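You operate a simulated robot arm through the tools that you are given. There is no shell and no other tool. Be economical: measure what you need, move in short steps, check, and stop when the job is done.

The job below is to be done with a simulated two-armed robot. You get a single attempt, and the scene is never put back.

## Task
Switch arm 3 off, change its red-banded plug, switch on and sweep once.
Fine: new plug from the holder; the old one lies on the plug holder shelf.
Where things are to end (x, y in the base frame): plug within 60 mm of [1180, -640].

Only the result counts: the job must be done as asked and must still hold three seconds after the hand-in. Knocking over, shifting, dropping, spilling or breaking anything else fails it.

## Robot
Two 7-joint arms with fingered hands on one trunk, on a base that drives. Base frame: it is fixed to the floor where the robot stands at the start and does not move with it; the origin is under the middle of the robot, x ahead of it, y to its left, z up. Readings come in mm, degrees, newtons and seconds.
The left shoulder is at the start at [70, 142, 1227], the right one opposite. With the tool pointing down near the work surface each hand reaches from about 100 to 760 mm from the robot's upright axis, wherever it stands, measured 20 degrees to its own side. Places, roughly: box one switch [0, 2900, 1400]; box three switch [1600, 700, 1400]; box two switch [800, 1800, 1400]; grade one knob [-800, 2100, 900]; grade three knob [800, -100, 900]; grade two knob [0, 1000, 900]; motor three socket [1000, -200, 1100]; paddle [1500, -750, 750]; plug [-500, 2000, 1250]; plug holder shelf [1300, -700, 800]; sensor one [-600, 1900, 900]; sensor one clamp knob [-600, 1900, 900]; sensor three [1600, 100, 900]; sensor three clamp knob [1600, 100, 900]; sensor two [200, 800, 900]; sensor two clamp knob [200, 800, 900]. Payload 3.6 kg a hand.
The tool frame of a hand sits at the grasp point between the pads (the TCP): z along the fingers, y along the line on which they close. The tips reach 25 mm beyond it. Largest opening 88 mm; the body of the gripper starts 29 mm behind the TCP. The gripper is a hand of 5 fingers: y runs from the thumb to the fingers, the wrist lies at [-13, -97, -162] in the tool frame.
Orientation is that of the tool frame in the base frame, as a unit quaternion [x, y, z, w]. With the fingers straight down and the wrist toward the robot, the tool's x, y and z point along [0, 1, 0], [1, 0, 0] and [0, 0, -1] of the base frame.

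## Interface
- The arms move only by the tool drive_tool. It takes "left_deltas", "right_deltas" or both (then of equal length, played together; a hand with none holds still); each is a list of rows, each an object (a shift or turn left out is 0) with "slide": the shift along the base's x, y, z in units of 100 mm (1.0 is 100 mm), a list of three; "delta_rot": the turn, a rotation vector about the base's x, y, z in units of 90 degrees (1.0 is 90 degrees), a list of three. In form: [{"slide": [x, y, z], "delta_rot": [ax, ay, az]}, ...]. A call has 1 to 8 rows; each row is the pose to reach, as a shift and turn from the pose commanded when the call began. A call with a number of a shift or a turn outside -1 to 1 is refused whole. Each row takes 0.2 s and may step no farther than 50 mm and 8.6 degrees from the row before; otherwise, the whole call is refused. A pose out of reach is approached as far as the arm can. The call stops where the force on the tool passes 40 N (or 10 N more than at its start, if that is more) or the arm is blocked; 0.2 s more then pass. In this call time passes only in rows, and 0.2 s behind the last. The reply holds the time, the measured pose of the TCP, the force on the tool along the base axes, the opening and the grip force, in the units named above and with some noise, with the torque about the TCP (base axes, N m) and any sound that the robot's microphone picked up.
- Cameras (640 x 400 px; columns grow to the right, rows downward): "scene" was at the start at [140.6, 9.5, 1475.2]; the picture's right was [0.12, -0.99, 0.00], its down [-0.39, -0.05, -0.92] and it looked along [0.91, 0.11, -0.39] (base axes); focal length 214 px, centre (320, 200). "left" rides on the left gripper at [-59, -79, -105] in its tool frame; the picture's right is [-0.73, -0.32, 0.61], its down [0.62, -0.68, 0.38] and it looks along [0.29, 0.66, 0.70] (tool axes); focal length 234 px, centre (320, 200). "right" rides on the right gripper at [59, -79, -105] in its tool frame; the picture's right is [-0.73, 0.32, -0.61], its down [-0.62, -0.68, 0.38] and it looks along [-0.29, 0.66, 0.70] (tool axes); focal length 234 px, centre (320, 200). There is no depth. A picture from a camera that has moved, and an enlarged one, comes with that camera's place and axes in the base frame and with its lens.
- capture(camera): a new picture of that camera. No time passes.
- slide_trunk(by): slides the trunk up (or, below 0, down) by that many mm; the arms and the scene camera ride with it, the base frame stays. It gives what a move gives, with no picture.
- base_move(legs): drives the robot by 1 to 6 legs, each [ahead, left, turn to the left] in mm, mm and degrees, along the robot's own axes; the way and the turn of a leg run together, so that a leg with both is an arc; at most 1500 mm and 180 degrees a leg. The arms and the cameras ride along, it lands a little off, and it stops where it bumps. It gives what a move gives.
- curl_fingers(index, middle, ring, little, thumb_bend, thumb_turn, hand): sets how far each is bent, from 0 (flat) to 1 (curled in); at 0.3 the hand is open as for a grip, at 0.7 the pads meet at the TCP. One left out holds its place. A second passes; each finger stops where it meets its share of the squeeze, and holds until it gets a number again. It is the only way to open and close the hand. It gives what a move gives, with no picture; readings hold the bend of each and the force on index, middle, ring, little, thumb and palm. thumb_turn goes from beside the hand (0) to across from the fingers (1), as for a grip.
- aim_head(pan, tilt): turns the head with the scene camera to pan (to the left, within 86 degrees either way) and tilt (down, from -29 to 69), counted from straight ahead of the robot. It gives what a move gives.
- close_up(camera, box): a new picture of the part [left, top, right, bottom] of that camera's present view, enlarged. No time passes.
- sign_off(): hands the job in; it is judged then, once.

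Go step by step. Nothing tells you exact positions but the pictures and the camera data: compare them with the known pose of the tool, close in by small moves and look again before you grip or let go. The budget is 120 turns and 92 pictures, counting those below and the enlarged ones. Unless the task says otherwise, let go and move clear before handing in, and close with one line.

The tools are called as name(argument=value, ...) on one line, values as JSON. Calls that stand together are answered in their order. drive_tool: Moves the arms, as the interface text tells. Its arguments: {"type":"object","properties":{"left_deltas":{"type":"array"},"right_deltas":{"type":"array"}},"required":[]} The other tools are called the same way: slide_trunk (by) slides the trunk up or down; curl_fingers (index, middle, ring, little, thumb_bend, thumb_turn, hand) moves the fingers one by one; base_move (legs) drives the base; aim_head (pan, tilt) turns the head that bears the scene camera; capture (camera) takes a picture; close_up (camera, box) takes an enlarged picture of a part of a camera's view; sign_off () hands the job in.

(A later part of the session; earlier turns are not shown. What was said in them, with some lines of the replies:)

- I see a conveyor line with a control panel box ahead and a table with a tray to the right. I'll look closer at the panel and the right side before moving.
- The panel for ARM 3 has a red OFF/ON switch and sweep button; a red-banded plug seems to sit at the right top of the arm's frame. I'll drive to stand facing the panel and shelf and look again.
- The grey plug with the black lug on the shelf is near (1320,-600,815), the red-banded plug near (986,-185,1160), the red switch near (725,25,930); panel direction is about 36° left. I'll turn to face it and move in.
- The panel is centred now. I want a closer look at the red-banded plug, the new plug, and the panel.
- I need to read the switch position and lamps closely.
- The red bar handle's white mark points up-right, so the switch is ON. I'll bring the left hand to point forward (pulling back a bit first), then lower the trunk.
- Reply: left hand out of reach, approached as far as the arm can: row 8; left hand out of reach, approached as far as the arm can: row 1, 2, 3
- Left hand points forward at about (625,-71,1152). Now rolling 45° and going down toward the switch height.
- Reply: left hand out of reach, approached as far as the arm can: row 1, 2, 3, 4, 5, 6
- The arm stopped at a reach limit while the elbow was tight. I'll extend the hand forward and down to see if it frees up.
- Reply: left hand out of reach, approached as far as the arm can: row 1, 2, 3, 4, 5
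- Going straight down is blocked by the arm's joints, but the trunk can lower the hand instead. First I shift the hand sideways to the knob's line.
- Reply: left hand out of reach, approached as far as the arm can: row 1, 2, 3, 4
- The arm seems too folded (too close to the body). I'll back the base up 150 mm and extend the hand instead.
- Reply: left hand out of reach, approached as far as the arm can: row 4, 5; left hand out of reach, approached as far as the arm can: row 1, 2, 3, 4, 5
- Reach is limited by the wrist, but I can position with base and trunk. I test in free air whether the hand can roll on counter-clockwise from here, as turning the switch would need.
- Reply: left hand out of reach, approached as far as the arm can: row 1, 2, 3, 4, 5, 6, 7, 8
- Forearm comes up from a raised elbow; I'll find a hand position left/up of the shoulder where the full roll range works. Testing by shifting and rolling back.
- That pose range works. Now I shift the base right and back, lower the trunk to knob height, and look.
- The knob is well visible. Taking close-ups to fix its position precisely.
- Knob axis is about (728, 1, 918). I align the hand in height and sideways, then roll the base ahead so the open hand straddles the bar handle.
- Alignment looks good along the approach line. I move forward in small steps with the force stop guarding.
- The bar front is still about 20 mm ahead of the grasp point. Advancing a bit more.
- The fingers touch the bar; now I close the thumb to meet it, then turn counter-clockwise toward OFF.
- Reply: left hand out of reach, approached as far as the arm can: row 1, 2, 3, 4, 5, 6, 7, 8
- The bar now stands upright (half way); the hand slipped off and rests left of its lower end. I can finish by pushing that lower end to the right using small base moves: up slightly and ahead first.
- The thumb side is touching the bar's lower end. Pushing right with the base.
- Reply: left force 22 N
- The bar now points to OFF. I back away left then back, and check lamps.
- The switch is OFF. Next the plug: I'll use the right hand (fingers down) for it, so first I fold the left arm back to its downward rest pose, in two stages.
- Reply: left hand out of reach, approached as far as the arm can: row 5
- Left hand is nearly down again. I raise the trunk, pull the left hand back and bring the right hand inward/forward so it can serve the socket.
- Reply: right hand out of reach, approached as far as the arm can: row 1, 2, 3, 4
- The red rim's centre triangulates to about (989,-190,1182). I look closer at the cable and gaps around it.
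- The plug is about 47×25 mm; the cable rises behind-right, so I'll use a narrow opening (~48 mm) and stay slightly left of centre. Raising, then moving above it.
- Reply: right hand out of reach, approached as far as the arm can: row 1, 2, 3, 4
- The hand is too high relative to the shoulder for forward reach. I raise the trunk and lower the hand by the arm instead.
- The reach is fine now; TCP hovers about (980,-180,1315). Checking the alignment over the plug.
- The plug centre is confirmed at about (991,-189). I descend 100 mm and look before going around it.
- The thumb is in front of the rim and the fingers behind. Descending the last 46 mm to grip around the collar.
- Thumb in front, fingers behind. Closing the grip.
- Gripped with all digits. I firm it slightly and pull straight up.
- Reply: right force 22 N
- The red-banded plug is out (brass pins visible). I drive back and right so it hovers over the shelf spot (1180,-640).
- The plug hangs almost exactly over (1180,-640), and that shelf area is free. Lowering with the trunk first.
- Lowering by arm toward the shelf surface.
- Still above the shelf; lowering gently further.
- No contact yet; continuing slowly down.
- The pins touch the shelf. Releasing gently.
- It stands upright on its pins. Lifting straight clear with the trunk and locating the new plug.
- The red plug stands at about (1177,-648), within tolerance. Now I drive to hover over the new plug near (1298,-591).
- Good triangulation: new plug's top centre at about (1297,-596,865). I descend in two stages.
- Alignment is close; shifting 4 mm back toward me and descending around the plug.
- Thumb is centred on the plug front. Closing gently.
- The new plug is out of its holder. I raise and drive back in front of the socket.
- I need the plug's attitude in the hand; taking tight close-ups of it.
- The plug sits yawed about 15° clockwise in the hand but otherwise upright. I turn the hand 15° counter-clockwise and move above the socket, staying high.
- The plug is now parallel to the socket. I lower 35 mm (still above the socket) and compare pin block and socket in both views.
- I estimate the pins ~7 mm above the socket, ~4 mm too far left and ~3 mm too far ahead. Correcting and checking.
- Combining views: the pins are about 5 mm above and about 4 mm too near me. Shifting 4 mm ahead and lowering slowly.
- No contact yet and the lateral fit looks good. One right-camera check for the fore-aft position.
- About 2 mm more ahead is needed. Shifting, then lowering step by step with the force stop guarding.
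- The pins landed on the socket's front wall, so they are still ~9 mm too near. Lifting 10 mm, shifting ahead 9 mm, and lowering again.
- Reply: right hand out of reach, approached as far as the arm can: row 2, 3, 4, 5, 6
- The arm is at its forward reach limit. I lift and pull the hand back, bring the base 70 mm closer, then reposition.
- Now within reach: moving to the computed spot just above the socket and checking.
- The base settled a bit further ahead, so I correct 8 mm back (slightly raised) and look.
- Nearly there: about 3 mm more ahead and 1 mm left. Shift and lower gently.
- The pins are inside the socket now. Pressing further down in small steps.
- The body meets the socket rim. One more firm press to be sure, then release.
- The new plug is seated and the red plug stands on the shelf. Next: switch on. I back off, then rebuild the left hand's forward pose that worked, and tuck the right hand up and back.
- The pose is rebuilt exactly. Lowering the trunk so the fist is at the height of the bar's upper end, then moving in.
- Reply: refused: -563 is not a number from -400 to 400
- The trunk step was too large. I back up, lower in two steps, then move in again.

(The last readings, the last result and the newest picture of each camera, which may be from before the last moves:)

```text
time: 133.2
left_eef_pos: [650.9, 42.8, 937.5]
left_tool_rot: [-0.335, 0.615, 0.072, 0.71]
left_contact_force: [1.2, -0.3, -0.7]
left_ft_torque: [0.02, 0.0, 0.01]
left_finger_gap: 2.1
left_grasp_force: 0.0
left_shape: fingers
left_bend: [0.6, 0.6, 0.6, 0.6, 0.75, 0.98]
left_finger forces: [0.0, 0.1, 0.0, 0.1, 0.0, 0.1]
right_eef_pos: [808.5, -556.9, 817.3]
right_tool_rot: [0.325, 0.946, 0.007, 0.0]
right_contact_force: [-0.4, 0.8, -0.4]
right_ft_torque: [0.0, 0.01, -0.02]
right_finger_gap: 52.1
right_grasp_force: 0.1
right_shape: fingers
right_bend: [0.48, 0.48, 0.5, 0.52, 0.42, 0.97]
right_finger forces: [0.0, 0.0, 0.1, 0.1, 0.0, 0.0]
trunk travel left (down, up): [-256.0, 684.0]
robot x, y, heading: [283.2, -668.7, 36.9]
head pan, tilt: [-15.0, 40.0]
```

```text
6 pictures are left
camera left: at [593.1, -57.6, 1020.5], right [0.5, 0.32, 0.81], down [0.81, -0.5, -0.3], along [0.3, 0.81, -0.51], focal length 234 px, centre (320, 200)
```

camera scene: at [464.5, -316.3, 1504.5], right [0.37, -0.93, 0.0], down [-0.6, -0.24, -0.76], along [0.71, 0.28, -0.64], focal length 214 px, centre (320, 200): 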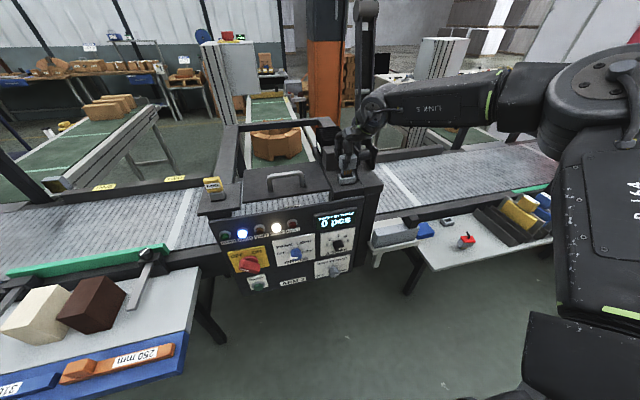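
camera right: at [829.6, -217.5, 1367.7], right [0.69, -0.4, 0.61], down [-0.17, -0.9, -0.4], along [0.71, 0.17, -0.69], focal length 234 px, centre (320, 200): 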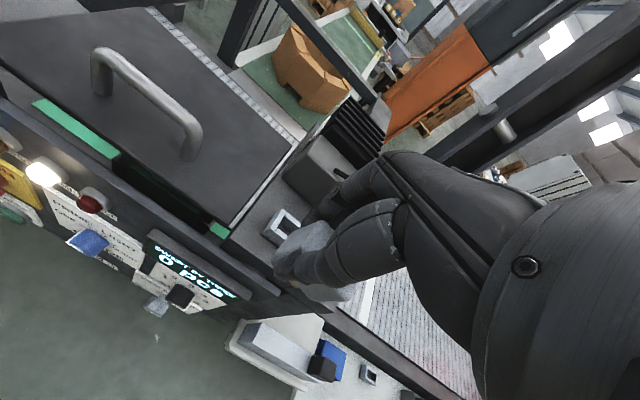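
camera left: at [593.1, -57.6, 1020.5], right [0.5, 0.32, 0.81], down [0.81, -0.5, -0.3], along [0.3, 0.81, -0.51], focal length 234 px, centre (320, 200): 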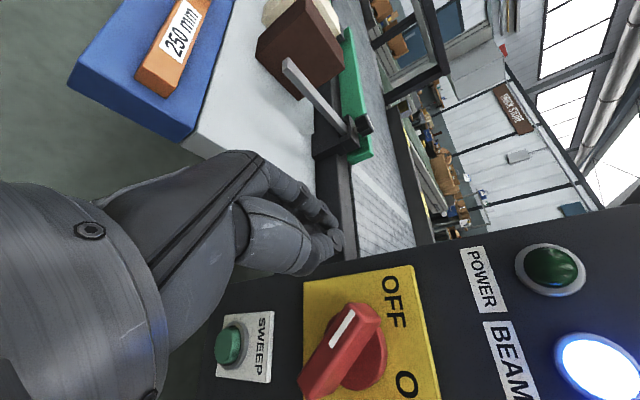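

Fist is left of the knob, bar at OFF. Raising 8 mm, moving ahead to knob depth, then pushing the upper end right.

slide_trunk(by=8)

base_move(legs=[[84, 0, 0]])

base_move(legs=[[0, -60, 0]])

capture(camera="left")

```text
time: 133.7
left_eef_pos: [650.6, 43.0, 946.3]
left_tool_rot: [-0.335, 0.615, 0.072, 0.71]
left_contact_force: [0.2, 0.5, -0.2]
left_ft_torque: [0.01, -0.03, 0.03]
left_finger_gap: 2.0
left_grasp_force: 0.1
left_shape: fingers
left_bend: [0.6, 0.6, 0.6, 0.6, 0.75, 0.98]
left_finger forces: [0.0, 0.0, 0.0, 0.0, 0.0, 0.1]
right_eef_pos: [807.1, -557.6, 825.9]
right_tool_rot: [0.325, 0.946, 0.007, -0.001]
right_contact_force: [-0.2, 0.9, 0.0]
right_ft_torque: [-0.01, -0.05, 0.01]
right_finger_gap: 52.2
right_grasp_force: 0.1
right_shape: fingers
right_bend: [0.48, 0.48, 0.5, 0.52, 0.42, 0.97]
right_finger forces: [0.0, 0.0, 0.1, 0.1, 0.0, 0.1]
trunk travel left (down, up): [-264.0, 676.0]
robot x, y, heading: [282.4, -666.2, 36.9]
head pan, tilt: [-15.0, 40.0]
```

```text
time: 134.9
left_eef_pos: [704.9, 91.3, 947.5]
left_tool_rot: [-0.34, 0.612, 0.076, 0.71]
left_contact_force: [-14.2, -11.7, -3.3]
left_ft_torque: [-0.22, 0.3, -0.19]
left_finger_gap: 0.0
left_grasp_force: 9.6
left_shape: fingers
left_bend: [0.6, 0.6, 0.74, 0.6, 0.77, 0.97]
left_finger forces: [0.0, 0.1, 16.4, 0.1, 2.2, 0.0]
right_eef_pos: [867.4, -509.5, 827.9]
right_tool_rot: [0.324, 0.946, 0.009, 0.001]
right_contact_force: [0.1, 0.8, -0.7]
right_ft_torque: [0.01, 0.03, 0.0]
right_finger_gap: 52.3
right_grasp_force: 0.1
right_shape: fingers
right_bend: [0.48, 0.48, 0.5, 0.52, 0.42, 0.97]
right_finger forces: [0.0, 0.0, 0.1, 0.0, 0.0, 0.1]
trunk travel left (down, up): [-264.0, 676.0]
robot x, y, heading: [346.2, -619.8, 37.1]
head pan, tilt: [-15.0, 40.0]
stopped in leg 1: the force on the tool passed its limit at 44 N (the readings are from after the stop); the commanded pose is now the measured one
```

```text
time: 135.8
left_eef_pos: [710.5, 76.5, 950.0]
left_tool_rot: [-0.351, 0.604, 0.087, 0.711]
left_contact_force: [-14.8, -1.1, 1.8]
left_ft_torque: [-0.07, 0.3, 0.18]
left_finger_gap: 1.3
left_grasp_force: 10.8
left_shape: fingers
left_bend: [0.59, 0.55, 0.6, 0.6, 0.77, 0.97]
left_finger forces: [1.1, 3.6, 15.4, 0.1, 1.9, 0.0]
right_eef_pos: [885.4, -531.8, 827.1]
right_tool_rot: [0.32, 0.948, 0.008, 0.001]
right_contact_force: [-0.4, 0.3, -0.4]
right_ft_torque: [0.02, 0.0, 0.04]
right_finger_gap: 52.2
right_grasp_force: 0.1
right_shape: fingers
right_bend: [0.48, 0.48, 0.5, 0.52, 0.42, 0.97]
right_finger forces: [0.0, 0.0, 0.1, 0.0, 0.0, 0.0]
trunk travel left (down, up): [-264.0, 676.0]
robot x, y, heading: [362.8, -647.5, 37.8]
head pan, tilt: [-15.0, 40.0]
stopped in leg 1: the force on the tool passed its limit at 46 N (the readings are from after the stop); the commanded pose is now the measured one
```

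```text
5 pictures are left
camera left: at [654.8, -27.4, 1032.6], right [0.48, 0.35, 0.81], down [0.84, -0.46, -0.3], along [0.27, 0.82, -0.51], focal length 234 px, centre (320, 200)
```

left: 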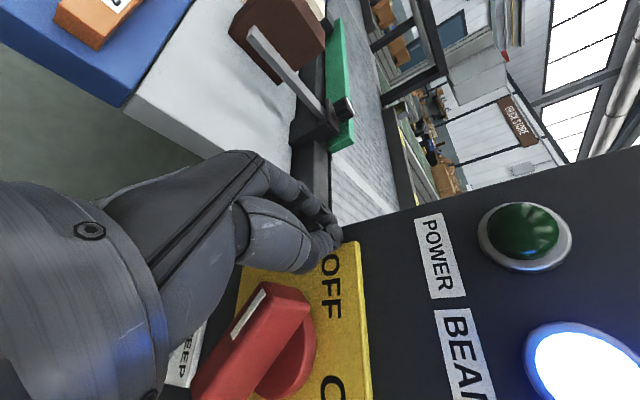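

I misjudged depth (too far in) and the fist pressed the panel edge. Backing off 45 mm and straightening the heading.

base_move(legs=[[-60, 0, 0], [0, 0, -1.1]])

close_up(camera="left", box=[160, 100, 480, 400])

```text
time: 137.1
left_eef_pos: [680.5, 30.2, 947.9]
left_tool_rot: [-0.343, 0.609, 0.079, 0.71]
left_contact_force: [0.4, 0.0, -0.2]
left_ft_torque: [-0.03, 0.0, -0.02]
left_finger_gap: 1.8
left_grasp_force: 0.0
left_shape: fingers
left_bend: [0.6, 0.6, 0.6, 0.6, 0.75, 0.97]
left_finger forces: [0.0, 0.0, 0.1, 0.1, 0.0, 0.1]
right_eef_pos: [843.2, -579.4, 826.6]
right_tool_rot: [0.33, 0.944, 0.007, 0.0]
right_contact_force: [0.0, -0.1, 0.2]
right_ft_torque: [-0.03, -0.03, 0.0]
right_finger_gap: 52.1
right_grasp_force: 0.1
right_shape: fingers
right_bend: [0.48, 0.48, 0.5, 0.52, 0.42, 0.97]
right_finger forces: [0.0, 0.0, 0.0, 0.1, 0.0, 0.0]
trunk travel left (down, up): [-264.0, 676.0]
robot x, y, heading: [318.7, -683.6, 36.3]
head pan, tilt: [-15.0, 40.0]
```

```text
1.33 times, centred on (320, 250) of left
camera zoom: at [624.4, -70.6, 1031.0], right [0.49, 0.33, 0.81], down [0.82, -0.48, -0.3], along [0.29, 0.81, -0.51], focal length 312 px, centre (320, 133)
```

zoom: 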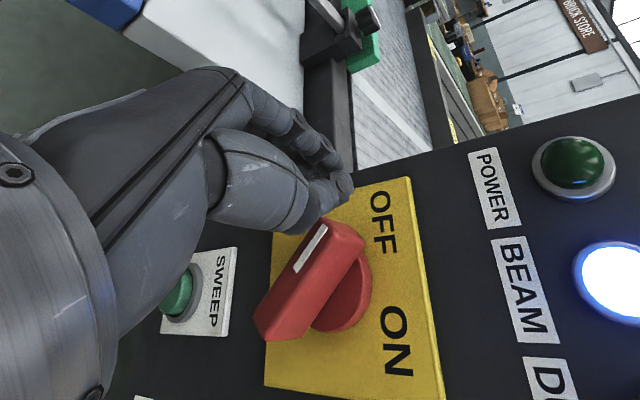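

All fine; the fist is just in front of the bar's upper end. Move left 22, ahead 18, then push right.

base_move(legs=[[0, 22, 0], [19, 0, 0]])

base_move(legs=[[0, -50, 0]])

```text
time: 138.3
left_eef_pos: [683.1, 61.1, 947.6]
left_tool_rot: [-0.343, 0.61, 0.079, 0.71]
left_contact_force: [0.6, 0.3, -0.1]
left_ft_torque: [0.04, -0.03, 0.02]
left_finger_gap: 1.7
left_grasp_force: 0.1
left_shape: fingers
left_bend: [0.6, 0.6, 0.6, 0.6, 0.75, 0.97]
left_finger forces: [0.1, 0.1, 0.0, 0.0, 0.1, 0.1]
right_eef_pos: [845.7, -549.4, 825.9]
right_tool_rot: [0.329, 0.944, 0.007, 0.0]
right_contact_force: [-0.1, -0.2, 0.3]
right_ft_torque: [-0.04, 0.03, 0.01]
right_finger_gap: 52.4
right_grasp_force: 0.1
right_shape: fingers
right_bend: [0.48, 0.48, 0.5, 0.52, 0.42, 0.97]
right_finger forces: [0.0, 0.0, 0.1, 0.0, 0.0, 0.0]
trunk travel left (down, up): [-264.0, 676.0]
robot x, y, heading: [316.9, -651.5, 36.2]
head pan, tilt: [-15.0, 40.0]
```

```text
time: 139.2
left_eef_pos: [712.3, 20.7, 947.3]
left_tool_rot: [-0.345, 0.609, 0.079, 0.71]
left_contact_force: [-5.3, 4.9, -1.2]
left_ft_torque: [0.07, 0.12, 0.2]
left_finger_gap: 2.3
left_grasp_force: 3.1
left_shape: fingers
left_bend: [0.6, 0.54, 0.57, 0.6, 0.75, 0.97]
left_finger forces: [0.0, 4.3, 2.1, 0.1, 0.0, 0.0]
right_eef_pos: [873.7, -589.5, 826.5]
right_tool_rot: [0.33, 0.944, 0.007, 0.0]
right_contact_force: [0.2, -0.2, -0.1]
right_ft_torque: [-0.03, 0.0, 0.04]
right_finger_gap: 52.3
right_grasp_force: 0.1
right_shape: fingers
right_bend: [0.48, 0.48, 0.5, 0.52, 0.42, 0.97]
right_finger forces: [0.1, 0.0, 0.1, 0.0, 0.1, 0.1]
trunk travel left (down, up): [-264.0, 676.0]
robot x, y, heading: [348.8, -696.3, 36.3]
head pan, tilt: [-15.0, 40.0]
```

Contact with the bar is on the fingers; pushing a little further right, then a look.

base_move(legs=[[0, -24, 0]])

close_up(camera="left", box=[160, 100, 480, 400])

```text
time: 140.6
left_eef_pos: [714.4, 13.3, 945.3]
left_tool_rot: [-0.353, 0.605, 0.085, 0.708]
left_contact_force: [-5.4, 16.5, -0.8]
left_ft_torque: [0.32, 0.19, 0.21]
left_finger_gap: 6.8
left_grasp_force: 11.0
left_shape: fingers
left_bend: [0.56, 0.52, 0.53, 0.57, 0.75, 0.97]
left_finger forces: [8.0, 6.5, 4.5, 3.0, 0.0, 0.0]
right_eef_pos: [888.2, -603.9, 824.9]
right_tool_rot: [0.327, 0.945, 0.006, 0.001]
right_contact_force: [-0.3, 0.4, 0.3]
right_ft_torque: [0.01, -0.01, 0.0]
right_finger_gap: 52.1
right_grasp_force: 0.0
right_shape: fingers
right_bend: [0.48, 0.48, 0.5, 0.52, 0.42, 0.97]
right_finger forces: [0.0, 0.0, 0.1, 0.0, 0.1, 0.0]
trunk travel left (down, up): [-264.0, 676.0]
robot x, y, heading: [358.5, -711.5, 36.7]
head pan, tilt: [-15.0, 40.0]
stopped in leg 1: the force on the tool passed its limit at 40 N (the readings are from after the stop); the commanded pose is now the measured one
```

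```text
1.33 times, centred on (320, 250) of left
camera zoom: at [660.7, -89.9, 1028.9], right [0.48, 0.35, 0.81], down [0.84, -0.46, -0.3], along [0.27, 0.82, -0.51], focal length 312 px, centre (320, 133)
```

zoom: 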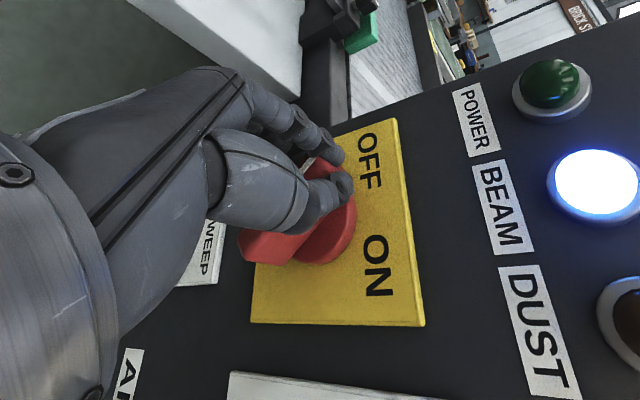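

The bar's upper end has slipped in between fingers and thumb, which is a natural grip. I close on it and turn clockwise along the arc about the knob axis.

curl_fingers(hand="left", index=0.72, middle=0.72, ring=0.72, little=0.72, thumb_bend=0.9)

drive_tool(left_deltas=[{"slide": [0.023, -0.03, 0.026], "delta_rot": [0.0755, 0.0565, 0]}, {"slide": [0.048, -0.064, 0.045], "delta_rot": [0.151, 0.113, 0]}, {"slide": [0.074, -0.099, 0.059], "delta_rot": [0.2265, 0.1695, 0]}, {"slide": [0.101, -0.135, 0.065], "delta_rot": [0.302, 0.226, 0]}, {"slide": [0.129, -0.172, 0.065], "delta_rot": [0.3775, 0.2825, 0]}, {"slide": [0.157, -0.209, 0.058], "delta_rot": [0.453, 0.339, 0]}, {"slide": [0.183, -0.244, 0.044], "delta_rot": [0.5285, 0.3955, 0]}, {"slide": [0.208, -0.277, 0.024], "delta_rot": [0.604, 0.452, 0]}])

```text
time: 141.6
left_eef_pos: [714.0, 13.4, 944.0]
left_tool_rot: [-0.353, 0.606, 0.084, 0.708]
left_contact_force: [-21.4, 21.5, -10.5]
left_ft_torque: [0.25, 1.09, 0.42]
left_finger_gap: 1.7
left_grasp_force: 31.1
left_shape: fingers
left_bend: [0.56, 0.52, 0.55, 0.66, 0.82, 0.97]
left_finger forces: [9.3, 9.2, 9.8, 29.1, 6.6, 0.0]
right_eef_pos: [883.9, -600.8, 827.4]
right_tool_rot: [0.327, 0.945, 0.005, 0.002]
right_contact_force: [-0.5, -0.2, 0.1]
right_ft_torque: [0.04, 0.02, -0.02]
right_finger_gap: 52.7
right_grasp_force: 0.1
right_shape: fingers
right_bend: [0.48, 0.48, 0.5, 0.52, 0.42, 0.97]
right_finger forces: [0.0, 0.0, 0.0, 0.1, 0.0, 0.1]
trunk travel left (down, up): [-264.0, 676.0]
robot x, y, heading: [361.9, -711.1, 36.8]
head pan, tilt: [-15.0, 40.0]
```

```text
time: 143.4
left_eef_pos: [736.8, -19.3, 950.7]
left_tool_rot: [0.056, 0.703, 0.458, 0.541]
left_contact_force: [-10.3, 7.1, 2.2]
left_ft_torque: [0.22, 0.2, 0.33]
left_finger_gap: 1.0
left_grasp_force: 7.3
left_shape: fingers
left_bend: [0.57, 0.62, 0.62, 0.7, 0.86, 0.97]
left_finger forces: [0.0, 0.1, 4.4, 9.9, 0.1, 0.1]
right_eef_pos: [885.3, -606.3, 828.0]
right_tool_rot: [0.327, 0.945, 0.007, 0.001]
right_contact_force: [0.4, 1.7, 0.5]
right_ft_torque: [-0.02, 0.0, 0.03]
right_finger_gap: 52.2
right_grasp_force: 0.0
right_shape: fingers
right_bend: [0.48, 0.48, 0.5, 0.52, 0.42, 0.97]
right_finger forces: [0.0, 0.0, 0.0, 0.0, 0.1, 0.0]
trunk travel left (down, up): [-264.0, 676.0]
robot x, y, heading: [362.5, -712.7, 36.4]
head pan, tilt: [-15.0, 40.0]
```

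The hand followed the arc freely. I continue the turn a bit further, then look from the head camera.

drive_tool(left_deltas=[{"slide": [0.03, -0.04, -0.04], "delta_rot": [0.0755, 0.0565, 0]}, {"slide": [0.06, -0.08, -0.09], "delta_rot": [0.151, 0.113, 0]}, {"slide": [0.085, -0.113, -0.14], "delta_rot": [0.18, 0.135, 0]}])

aim_head(pan=22, tilt=0)

close_up(camera="left", box=[200, 100, 560, 400])

```text
time: 144.2
left_eef_pos: [743.9, -30.2, 938.1]
left_tool_rot: [0.177, 0.684, 0.545, 0.451]
left_contact_force: [-16.3, 15.9, 7.7]
left_ft_torque: [0.3, 0.07, 0.47]
left_finger_gap: 1.0
left_grasp_force: 11.9
left_shape: fingers
left_bend: [0.57, 0.62, 0.54, 0.68, 0.86, 0.97]
left_finger forces: [0.0, 0.0, 11.9, 10.9, 0.1, 0.0]
right_eef_pos: [885.2, -604.4, 827.8]
right_tool_rot: [0.327, 0.945, 0.008, 0.001]
right_contact_force: [0.4, -0.1, 0.6]
right_ft_torque: [-0.01, -0.01, 0.01]
right_finger_gap: 52.2
right_grasp_force: 0.0
right_shape: fingers
right_bend: [0.48, 0.48, 0.5, 0.52, 0.42, 0.97]
right_finger forces: [0.1, 0.1, 0.1, 0.0, 0.0, 0.0]
trunk travel left (down, up): [-264.0, 676.0]
robot x, y, heading: [362.7, -715.6, 36.5]
head pan, tilt: [-15.0, 40.0]
```

```text
time: 145.3
left_eef_pos: [744.5, -30.9, 936.9]
left_tool_rot: [0.178, 0.684, 0.544, 0.453]
left_contact_force: [-18.5, 15.4, 7.9]
left_ft_torque: [0.34, 0.07, 0.61]
left_finger_gap: 1.0
left_grasp_force: 12.5
left_shape: fingers
left_bend: [0.57, 0.62, 0.53, 0.68, 0.86, 0.97]
left_finger forces: [0.0, 0.1, 12.4, 11.7, 0.1, 0.0]
right_eef_pos: [884.5, -603.1, 828.6]
right_tool_rot: [0.327, 0.945, 0.008, 0.002]
right_contact_force: [0.0, 0.1, -0.2]
right_ft_torque: [-0.02, -0.01, 0.0]
right_finger_gap: 52.3
right_grasp_force: 0.1
right_shape: fingers
right_bend: [0.48, 0.48, 0.5, 0.52, 0.42, 0.97]
right_finger forces: [0.1, 0.1, 0.0, 0.1, 0.0, 0.1]
trunk travel left (down, up): [-264.0, 676.0]
robot x, y, heading: [361.5, -712.6, 36.5]
head pan, tilt: [22.0, 0.0]
```

```text
1.33 times, centred on (380, 250) of left
camera zoom: at [710.7, -160.7, 890.2], right [0.96, -0.29, 0.02], down [0.15, 0.45, -0.88], along [0.25, 0.85, 0.47], focal length 312 px, centre (240, 133)
```

zoom: 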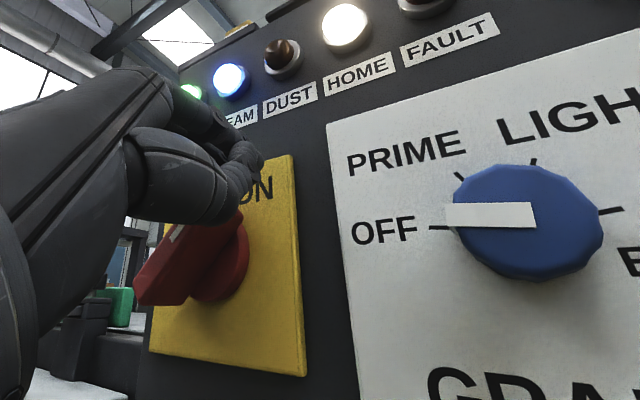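

The POWER lamp is lit green and the bar points to ON. I ease off, back away, and turn the fist to the proven sideways pose for pressing SWEEP.

base_move(legs=[[0, 10, 0], [-110, 0, 0]])

curl_fingers(hand="left", index=0.6, middle=0.6, ring=0.6, little=0.6, thumb_bend=0.75)

drive_tool(left_deltas=[{"delta_rot": [-0.0755, -0.0565, 0]}, {"delta_rot": [-0.151, -0.113, 0]}, {"delta_rot": [-0.2265, -0.1695, 0]}, {"delta_rot": [-0.302, -0.226, 0]}, {"delta_rot": [-0.3775, -0.2825, 0]}, {"delta_rot": [-0.453, -0.339, 0]}, {"delta_rot": [-0.5285, -0.3955, 0]}, {"delta_rot": [-0.604, -0.452, 0]}])

slide_trunk(by=-160)

```text
time: 146.8
left_eef_pos: [651.9, -89.5, 936.2]
left_tool_rot: [0.178, 0.685, 0.545, 0.45]
left_contact_force: [-0.1, 0.5, -0.2]
left_ft_torque: [0.01, 0.01, -0.01]
left_finger_gap: 1.1
left_grasp_force: 0.1
left_shape: fingers
left_bend: [0.57, 0.62, 0.68, 0.72, 0.86, 0.97]
left_finger forces: [0.0, 0.0, 0.0, 0.0, 0.1, 0.0]
right_eef_pos: [792.5, -663.7, 826.4]
right_tool_rot: [0.327, 0.945, 0.008, 0.001]
right_contact_force: [-0.5, 0.2, 0.4]
right_ft_torque: [0.03, 0.02, 0.03]
right_finger_gap: 52.0
right_grasp_force: 0.0
right_shape: fingers
right_bend: [0.48, 0.48, 0.5, 0.52, 0.42, 0.97]
right_finger forces: [0.1, 0.0, 0.0, 0.1, 0.0, 0.0]
trunk travel left (down, up): [-264.0, 676.0]
robot x, y, heading: [268.5, -769.9, 36.5]
head pan, tilt: [22.0, 0.0]
```

```text
time: 147.8
left_eef_pos: [652.6, -90.9, 934.8]
left_tool_rot: [0.179, 0.685, 0.544, 0.45]
left_contact_force: [0.1, -0.9, -0.2]
left_ft_torque: [0.0, -0.03, -0.01]
left_finger_gap: 2.0
left_grasp_force: 0.0
left_shape: fingers
left_bend: [0.6, 0.6, 0.6, 0.6, 0.75, 0.97]
left_finger forces: [0.0, 0.1, 0.1, 0.0, 0.0, 0.0]
right_eef_pos: [792.3, -663.1, 826.6]
right_tool_rot: [0.327, 0.945, 0.007, 0.0]
right_contact_force: [0.8, 0.1, -0.1]
right_ft_torque: [-0.03, 0.0, -0.02]
right_finger_gap: 52.3
right_grasp_force: 0.0
right_shape: fingers
right_bend: [0.48, 0.48, 0.5, 0.52, 0.42, 0.97]
right_finger forces: [0.0, 0.0, 0.0, 0.1, 0.0, 0.0]
trunk travel left (down, up): [-264.0, 676.0]
robot x, y, heading: [268.5, -769.7, 36.5]
head pan, tilt: [22.0, 0.0]
```

```text
time: 149.6
left_eef_pos: [653.0, -90.3, 935.2]
left_tool_rot: [-0.236, 0.66, 0.204, 0.683]
left_contact_force: [-0.2, 0.4, 0.1]
left_ft_torque: [0.01, -0.02, 0.03]
left_finger_gap: 1.9
left_grasp_force: 0.0
left_shape: fingers
left_bend: [0.6, 0.6, 0.6, 0.6, 0.75, 0.97]
left_finger forces: [0.1, 0.0, 0.1, 0.1, 0.0, 0.0]
right_eef_pos: [794.0, -663.2, 826.2]
right_tool_rot: [0.328, 0.945, 0.007, -0.001]
right_contact_force: [-0.6, 0.5, -0.7]
right_ft_torque: [0.06, 0.01, 0.01]
right_finger_gap: 52.2
right_grasp_force: 0.0
right_shape: fingers
right_bend: [0.48, 0.48, 0.5, 0.52, 0.42, 0.97]
right_finger forces: [0.0, 0.0, 0.0, 0.0, 0.0, 0.0]
trunk travel left (down, up): [-264.0, 676.0]
robot x, y, heading: [266.6, -769.5, 36.9]
head pan, tilt: [22.0, 0.0]
```

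```text
time: 151.4
left_eef_pos: [653.1, -90.7, 776.9]
left_tool_rot: [-0.235, 0.661, 0.205, 0.683]
left_contact_force: [0.6, 0.1, -0.6]
left_ft_torque: [0.03, -0.02, 0.01]
left_finger_gap: 1.7
left_grasp_force: 0.1
left_shape: fingers
left_bend: [0.6, 0.6, 0.6, 0.6, 0.75, 0.97]
left_finger forces: [0.0, 0.0, 0.0, 0.0, 0.0, 0.1]
right_eef_pos: [792.6, -663.1, 665.6]
right_tool_rot: [0.327, 0.945, 0.007, 0.0]
right_contact_force: [-0.2, 0.5, -0.4]
right_ft_torque: [0.02, -0.03, 0.02]
right_finger_gap: 52.2
right_grasp_force: 0.1
right_shape: fingers
right_bend: [0.48, 0.48, 0.5, 0.52, 0.42, 0.97]
right_finger forces: [0.1, 0.1, 0.0, 0.0, 0.0, 0.1]
trunk travel left (down, up): [-104.0, 836.0]
robot x, y, heading: [268.4, -769.6, 36.5]
head pan, tilt: [22.0, 0.0]
```

Roll is about 90° with the fingers spread vertically. I align laterally, advance part-way and use one picture to confirm.

base_move(legs=[[0, 27, 0], [62, 0, 0]])

capture(camera="left")

```text
time: 152.8
left_eef_pos: [686.9, -31.2, 774.5]
left_tool_rot: [-0.235, 0.661, 0.204, 0.683]
left_contact_force: [0.2, 0.4, 0.6]
left_ft_torque: [-0.01, 0.06, -0.01]
left_finger_gap: 1.9
left_grasp_force: 0.1
left_shape: fingers
left_bend: [0.6, 0.6, 0.6, 0.6, 0.75, 0.97]
left_finger forces: [0.0, 0.1, 0.0, 0.0, 0.0, 0.0]
right_eef_pos: [825.0, -604.8, 666.3]
right_tool_rot: [0.327, 0.945, 0.008, -0.001]
right_contact_force: [0.1, 1.4, -0.2]
right_ft_torque: [0.04, -0.02, -0.02]
right_finger_gap: 52.0
right_grasp_force: 0.1
right_shape: fingers
right_bend: [0.48, 0.48, 0.5, 0.52, 0.42, 0.97]
right_finger forces: [0.0, 0.0, 0.0, 0.0, 0.0, 0.1]
trunk travel left (down, up): [-104.0, 836.0]
robot x, y, heading: [297.2, -713.5, 36.8]
head pan, tilt: [22.0, 0.0]
```

```text
1 pictures are left
camera left: at [647.8, -153.5, 836.3], right [0.65, 0.12, 0.75], down [0.74, -0.34, -0.58], along [0.19, 0.93, -0.31], focal length 234 px, centre (320, 200)
```

left: 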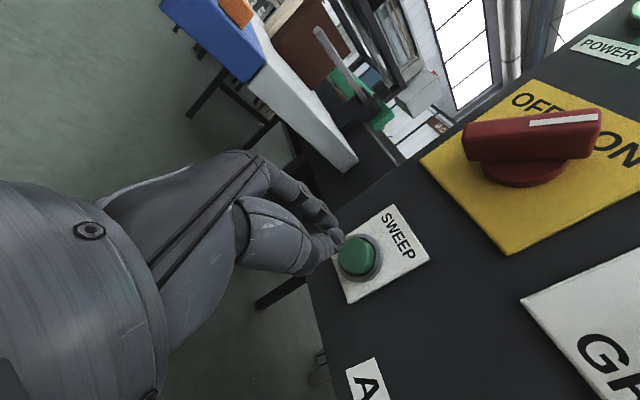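

The bar is at ON, the POWER lamp glows, and SWEEP lies on my approach line, about 30 mm ahead of the fingertips. Advancing by base in small steps.

base_move(legs=[[27, 0, 0]])

base_move(legs=[[8, 0, 0]])

```text
time: 153.7
left_eef_pos: [707.8, -14.9, 774.7]
left_tool_rot: [-0.234, 0.66, 0.205, 0.683]
left_contact_force: [0.6, 0.0, -0.3]
left_ft_torque: [0.0, 0.04, -0.01]
left_finger_gap: 1.8
left_grasp_force: 0.0
left_shape: fingers
left_bend: [0.6, 0.6, 0.6, 0.6, 0.75, 0.97]
left_finger forces: [0.1, 0.0, 0.0, 0.0, 0.0, 0.0]
right_eef_pos: [848.7, -588.8, 666.0]
right_tool_rot: [0.328, 0.945, 0.008, 0.0]
right_contact_force: [-0.4, -0.1, 0.3]
right_ft_torque: [-0.01, 0.01, 0.01]
right_finger_gap: 52.4
right_grasp_force: 0.1
right_shape: fingers
right_bend: [0.48, 0.48, 0.5, 0.52, 0.42, 0.97]
right_finger forces: [0.1, 0.0, 0.1, 0.0, 0.0, 0.0]
trunk travel left (down, up): [-104.0, 836.0]
robot x, y, heading: [320.0, -696.9, 36.5]
head pan, tilt: [22.0, 0.0]
```

```text
time: 154.4
left_eef_pos: [715.5, -10.7, 775.6]
left_tool_rot: [-0.234, 0.661, 0.205, 0.683]
left_contact_force: [-0.2, 0.1, 0.3]
left_ft_torque: [0.03, 0.01, 0.01]
left_finger_gap: 1.9
left_grasp_force: 0.0
left_shape: fingers
left_bend: [0.6, 0.6, 0.6, 0.6, 0.75, 0.97]
left_finger forces: [0.1, 0.0, 0.1, 0.0, 0.0, 0.1]
right_eef_pos: [855.9, -584.3, 666.8]
right_tool_rot: [0.327, 0.945, 0.007, 0.001]
right_contact_force: [-0.1, 0.3, 0.4]
right_ft_torque: [-0.02, 0.02, 0.0]
right_finger_gap: 52.2
right_grasp_force: 0.1
right_shape: fingers
right_bend: [0.48, 0.48, 0.5, 0.52, 0.42, 0.97]
right_finger forces: [0.1, 0.0, 0.0, 0.1, 0.0, 0.0]
trunk travel left (down, up): [-104.0, 836.0]
robot x, y, heading: [329.4, -694.2, 36.6]
head pan, tilt: [22.0, 0.0]
```

No contact yet; continuing in small steps.

base_move(legs=[[10, 0, 0]])

base_move(legs=[[9, 0, 0]])

```text
time: 155.2
left_eef_pos: [723.2, -4.0, 775.1]
left_tool_rot: [-0.235, 0.661, 0.205, 0.683]
left_contact_force: [-0.2, 0.8, 0.0]
left_ft_torque: [-0.02, -0.02, 0.01]
left_finger_gap: 1.8
left_grasp_force: 0.1
left_shape: fingers
left_bend: [0.6, 0.6, 0.6, 0.6, 0.75, 0.97]
left_finger forces: [0.1, 0.0, 0.0, 0.0, 0.0, 0.0]
right_eef_pos: [863.0, -577.1, 666.1]
right_tool_rot: [0.327, 0.945, 0.008, 0.0]
right_contact_force: [1.0, -1.0, -0.4]
right_ft_torque: [0.01, -0.04, 0.02]
right_finger_gap: 52.1
right_grasp_force: 0.0
right_shape: fingers
right_bend: [0.48, 0.48, 0.5, 0.52, 0.42, 0.97]
right_finger forces: [0.0, 0.0, 0.0, 0.0, 0.0, 0.0]
trunk travel left (down, up): [-104.0, 836.0]
robot x, y, heading: [338.9, -684.7, 36.5]
head pan, tilt: [22.0, 0.0]
```

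```text
time: 155.9
left_eef_pos: [730.7, 1.9, 775.7]
left_tool_rot: [-0.234, 0.661, 0.206, 0.683]
left_contact_force: [-0.9, -0.9, 0.2]
left_ft_torque: [0.03, 0.0, 0.03]
left_finger_gap: 2.0
left_grasp_force: 1.0
left_shape: fingers
left_bend: [0.6, 0.6, 0.6, 0.6, 0.75, 0.97]
left_finger forces: [0.1, 1.1, 0.0, 0.0, 0.0, 0.1]
right_eef_pos: [871.5, -572.3, 666.5]
right_tool_rot: [0.328, 0.945, 0.007, 0.0]
right_contact_force: [0.2, -0.1, -0.4]
right_ft_torque: [0.01, 0.0, 0.02]
right_finger_gap: 52.3
right_grasp_force: 0.0
right_shape: fingers
right_bend: [0.48, 0.48, 0.5, 0.52, 0.42, 0.97]
right_finger forces: [0.1, 0.0, 0.0, 0.0, 0.1, 0.0]
trunk travel left (down, up): [-104.0, 836.0]
robot x, y, heading: [344.3, -681.8, 36.5]
head pan, tilt: [22.0, 0.0]
```

The middle finger just touches the button. Pressing it in.

base_move(legs=[[10, 0, 0]])

```text
time: 156.6
left_eef_pos: [735.0, 7.0, 779.4]
left_tool_rot: [-0.236, 0.659, 0.206, 0.684]
left_contact_force: [-26.7, -16.1, -5.6]
left_ft_torque: [-0.2, 0.11, 0.59]
left_finger_gap: 0.6
left_grasp_force: 15.4
left_shape: fingers
left_bend: [0.6, 0.61, 0.6, 0.6, 0.75, 0.97]
left_finger forces: [22.5, 8.2, 0.1, 0.0, 0.1, 0.1]
right_eef_pos: [875.7, -566.2, 667.8]
right_tool_rot: [0.327, 0.945, 0.009, 0.001]
right_contact_force: [-0.1, -0.6, 0.5]
right_ft_torque: [0.0, 0.01, 0.01]
right_finger_gap: 52.3
right_grasp_force: 0.1
right_shape: fingers
right_bend: [0.48, 0.48, 0.5, 0.52, 0.42, 0.97]
right_finger forces: [0.0, 0.0, 0.0, 0.0, 0.0, 0.1]
trunk travel left (down, up): [-104.0, 836.0]
robot x, y, heading: [352.9, -674.9, 36.8]
head pan, tilt: [22.0, 0.0]
heard: click
```

A click was heard: SWEEP pressed once. Backing straight off.

base_move(legs=[[-200, 0, 0]])

aim_head(pan=5, tilt=3)

slide_trunk(by=350)

```text
time: 158.2
left_eef_pos: [578.2, -110.9, 776.4]
left_tool_rot: [-0.235, 0.661, 0.205, 0.683]
left_contact_force: [-0.2, -0.2, 0.2]
left_ft_torque: [0.0, 0.01, 0.0]
left_finger_gap: 1.6
left_grasp_force: 0.0
left_shape: fingers
left_bend: [0.6, 0.6, 0.6, 0.6, 0.75, 0.97]
left_finger forces: [0.1, 0.0, 0.0, 0.0, 0.0, 0.1]
right_eef_pos: [716.8, -686.4, 666.4]
right_tool_rot: [0.328, 0.945, 0.008, 0.0]
right_contact_force: [0.1, 0.2, 0.1]
right_ft_torque: [0.02, -0.01, -0.03]
right_finger_gap: 52.1
right_grasp_force: 0.0
right_shape: fingers
right_bend: [0.48, 0.48, 0.5, 0.52, 0.42, 0.97]
right_finger forces: [0.0, 0.0, 0.0, 0.0, 0.0, 0.0]
trunk travel left (down, up): [-104.0, 836.0]
robot x, y, heading: [191.6, -797.1, 36.7]
head pan, tilt: [22.0, 0.0]
```

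```text
time: 159.0
left_eef_pos: [577.2, -111.6, 775.3]
left_tool_rot: [-0.235, 0.66, 0.205, 0.683]
left_contact_force: [0.9, 0.1, -0.2]
left_ft_torque: [-0.01, 0.01, 0.01]
left_finger_gap: 1.7
left_grasp_force: 0.1
left_shape: fingers
left_bend: [0.6, 0.6, 0.6, 0.6, 0.75, 0.97]
left_finger forces: [0.1, 0.0, 0.1, 0.0, 0.0, 0.1]
right_eef_pos: [717.4, -686.0, 665.9]
right_tool_rot: [0.328, 0.945, 0.008, -0.002]
right_contact_force: [-0.2, 0.7, 0.5]
right_ft_torque: [-0.01, 0.0, -0.01]
right_finger_gap: 52.2
right_grasp_force: 0.1
right_shape: fingers
right_bend: [0.48, 0.48, 0.5, 0.52, 0.42, 0.97]
right_finger forces: [0.0, 0.1, 0.1, 0.0, 0.1, 0.0]
trunk travel left (down, up): [-104.0, 836.0]
robot x, y, heading: [191.9, -791.6, 36.7]
head pan, tilt: [5.0, 3.0]
```

```text
time: 162.4
left_eef_pos: [578.5, -111.5, 1125.3]
left_tool_rot: [-0.236, 0.66, 0.205, 0.683]
left_contact_force: [0.1, 0.2, 0.4]
left_ft_torque: [0.0, 0.01, -0.04]
left_finger_gap: 1.5
left_grasp_force: 0.1
left_shape: fingers
left_bend: [0.6, 0.6, 0.6, 0.6, 0.75, 0.97]
left_finger forces: [0.0, 0.1, 0.0, 0.0, 0.0, 0.1]
right_eef_pos: [718.4, -685.4, 1015.5]
right_tool_rot: [0.328, 0.945, 0.009, -0.002]
right_contact_force: [0.3, 0.9, 0.0]
right_ft_torque: [0.02, -0.03, -0.01]
right_finger_gap: 52.2
right_grasp_force: 0.1
right_shape: fingers
right_bend: [0.48, 0.48, 0.5, 0.52, 0.42, 0.97]
right_finger forces: [0.0, 0.0, 0.1, 0.0, 0.0, 0.0]
trunk travel left (down, up): [-454.0, 486.0]
robot x, y, heading: [195.1, -793.8, 36.4]
head pan, tilt: [5.0, 3.0]
```

One last picture: aiming to see panel, socket, arm and shelf together.

aim_head(pan=0, tilt=14)

close_up(camera="scene", box=[200, 90, 500, 280])

```text
time: 163.2
left_eef_pos: [577.4, -111.6, 1126.6]
left_tool_rot: [-0.236, 0.66, 0.205, 0.683]
left_contact_force: [0.1, -0.3, -0.5]
left_ft_torque: [-0.01, -0.02, -0.01]
left_finger_gap: 1.8
left_grasp_force: 0.0
left_shape: fingers
left_bend: [0.6, 0.6, 0.6, 0.6, 0.75, 0.97]
left_finger forces: [0.0, 0.1, 0.1, 0.0, 0.0, 0.0]
right_eef_pos: [716.9, -685.1, 1015.9]
right_tool_rot: [0.327, 0.945, 0.007, 0.0]
right_contact_force: [0.1, -0.4, 0.5]
right_ft_torque: [0.01, 0.01, 0.01]
right_finger_gap: 52.3
right_grasp_force: 0.0
right_shape: fingers
right_bend: [0.48, 0.48, 0.5, 0.52, 0.42, 0.97]
right_finger forces: [0.0, 0.0, 0.0, 0.0, 0.0, 0.1]
trunk travel left (down, up): [-454.0, 486.0]
robot x, y, heading: [191.1, -792.7, 36.7]
head pan, tilt: [0.0, 14.0]
```

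```text
2.11 times, centred on (350, 185) of scene
camera zoom: at [305.4, -709.1, 1181.0], right [0.6, -0.8, 0.0], down [-0.19, -0.14, -0.97], along [0.78, 0.58, -0.24], focal length 452 px, centre (257, 232)
```

zoom: 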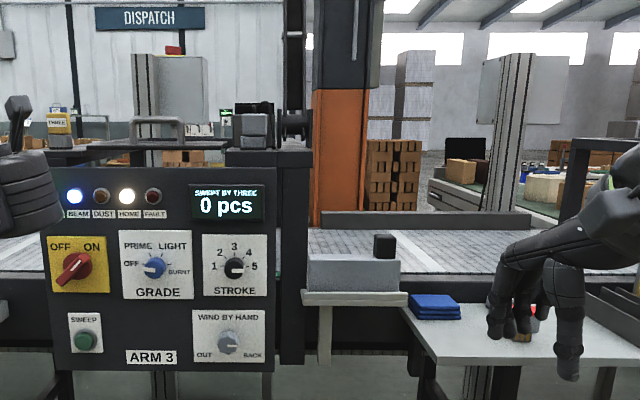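

My last picture shows the switch at ON, the new plug in the socket, and HOME lit. The red-banded plug is standing on the shelf and my hands are clear. I'm handing in now.

sign_off()

```text
The job is handed in.
```

I switched arm 3 off, swapped the red-banded plug for the new one from the holder, switched back on and pressed SWEEP once. I did not see the arm move. I heard the click of the press, and about six seconds later HOME was lit and the counter still read 0 pcs. The POWER lamp, dark before the change, lit after switch-on, and the old plug stands on the plug holder shelf at about (1177, -648). While switching on, the left hand ran into the panel's left edge twice (force stops at 44 and 46 N); I saw no damage.
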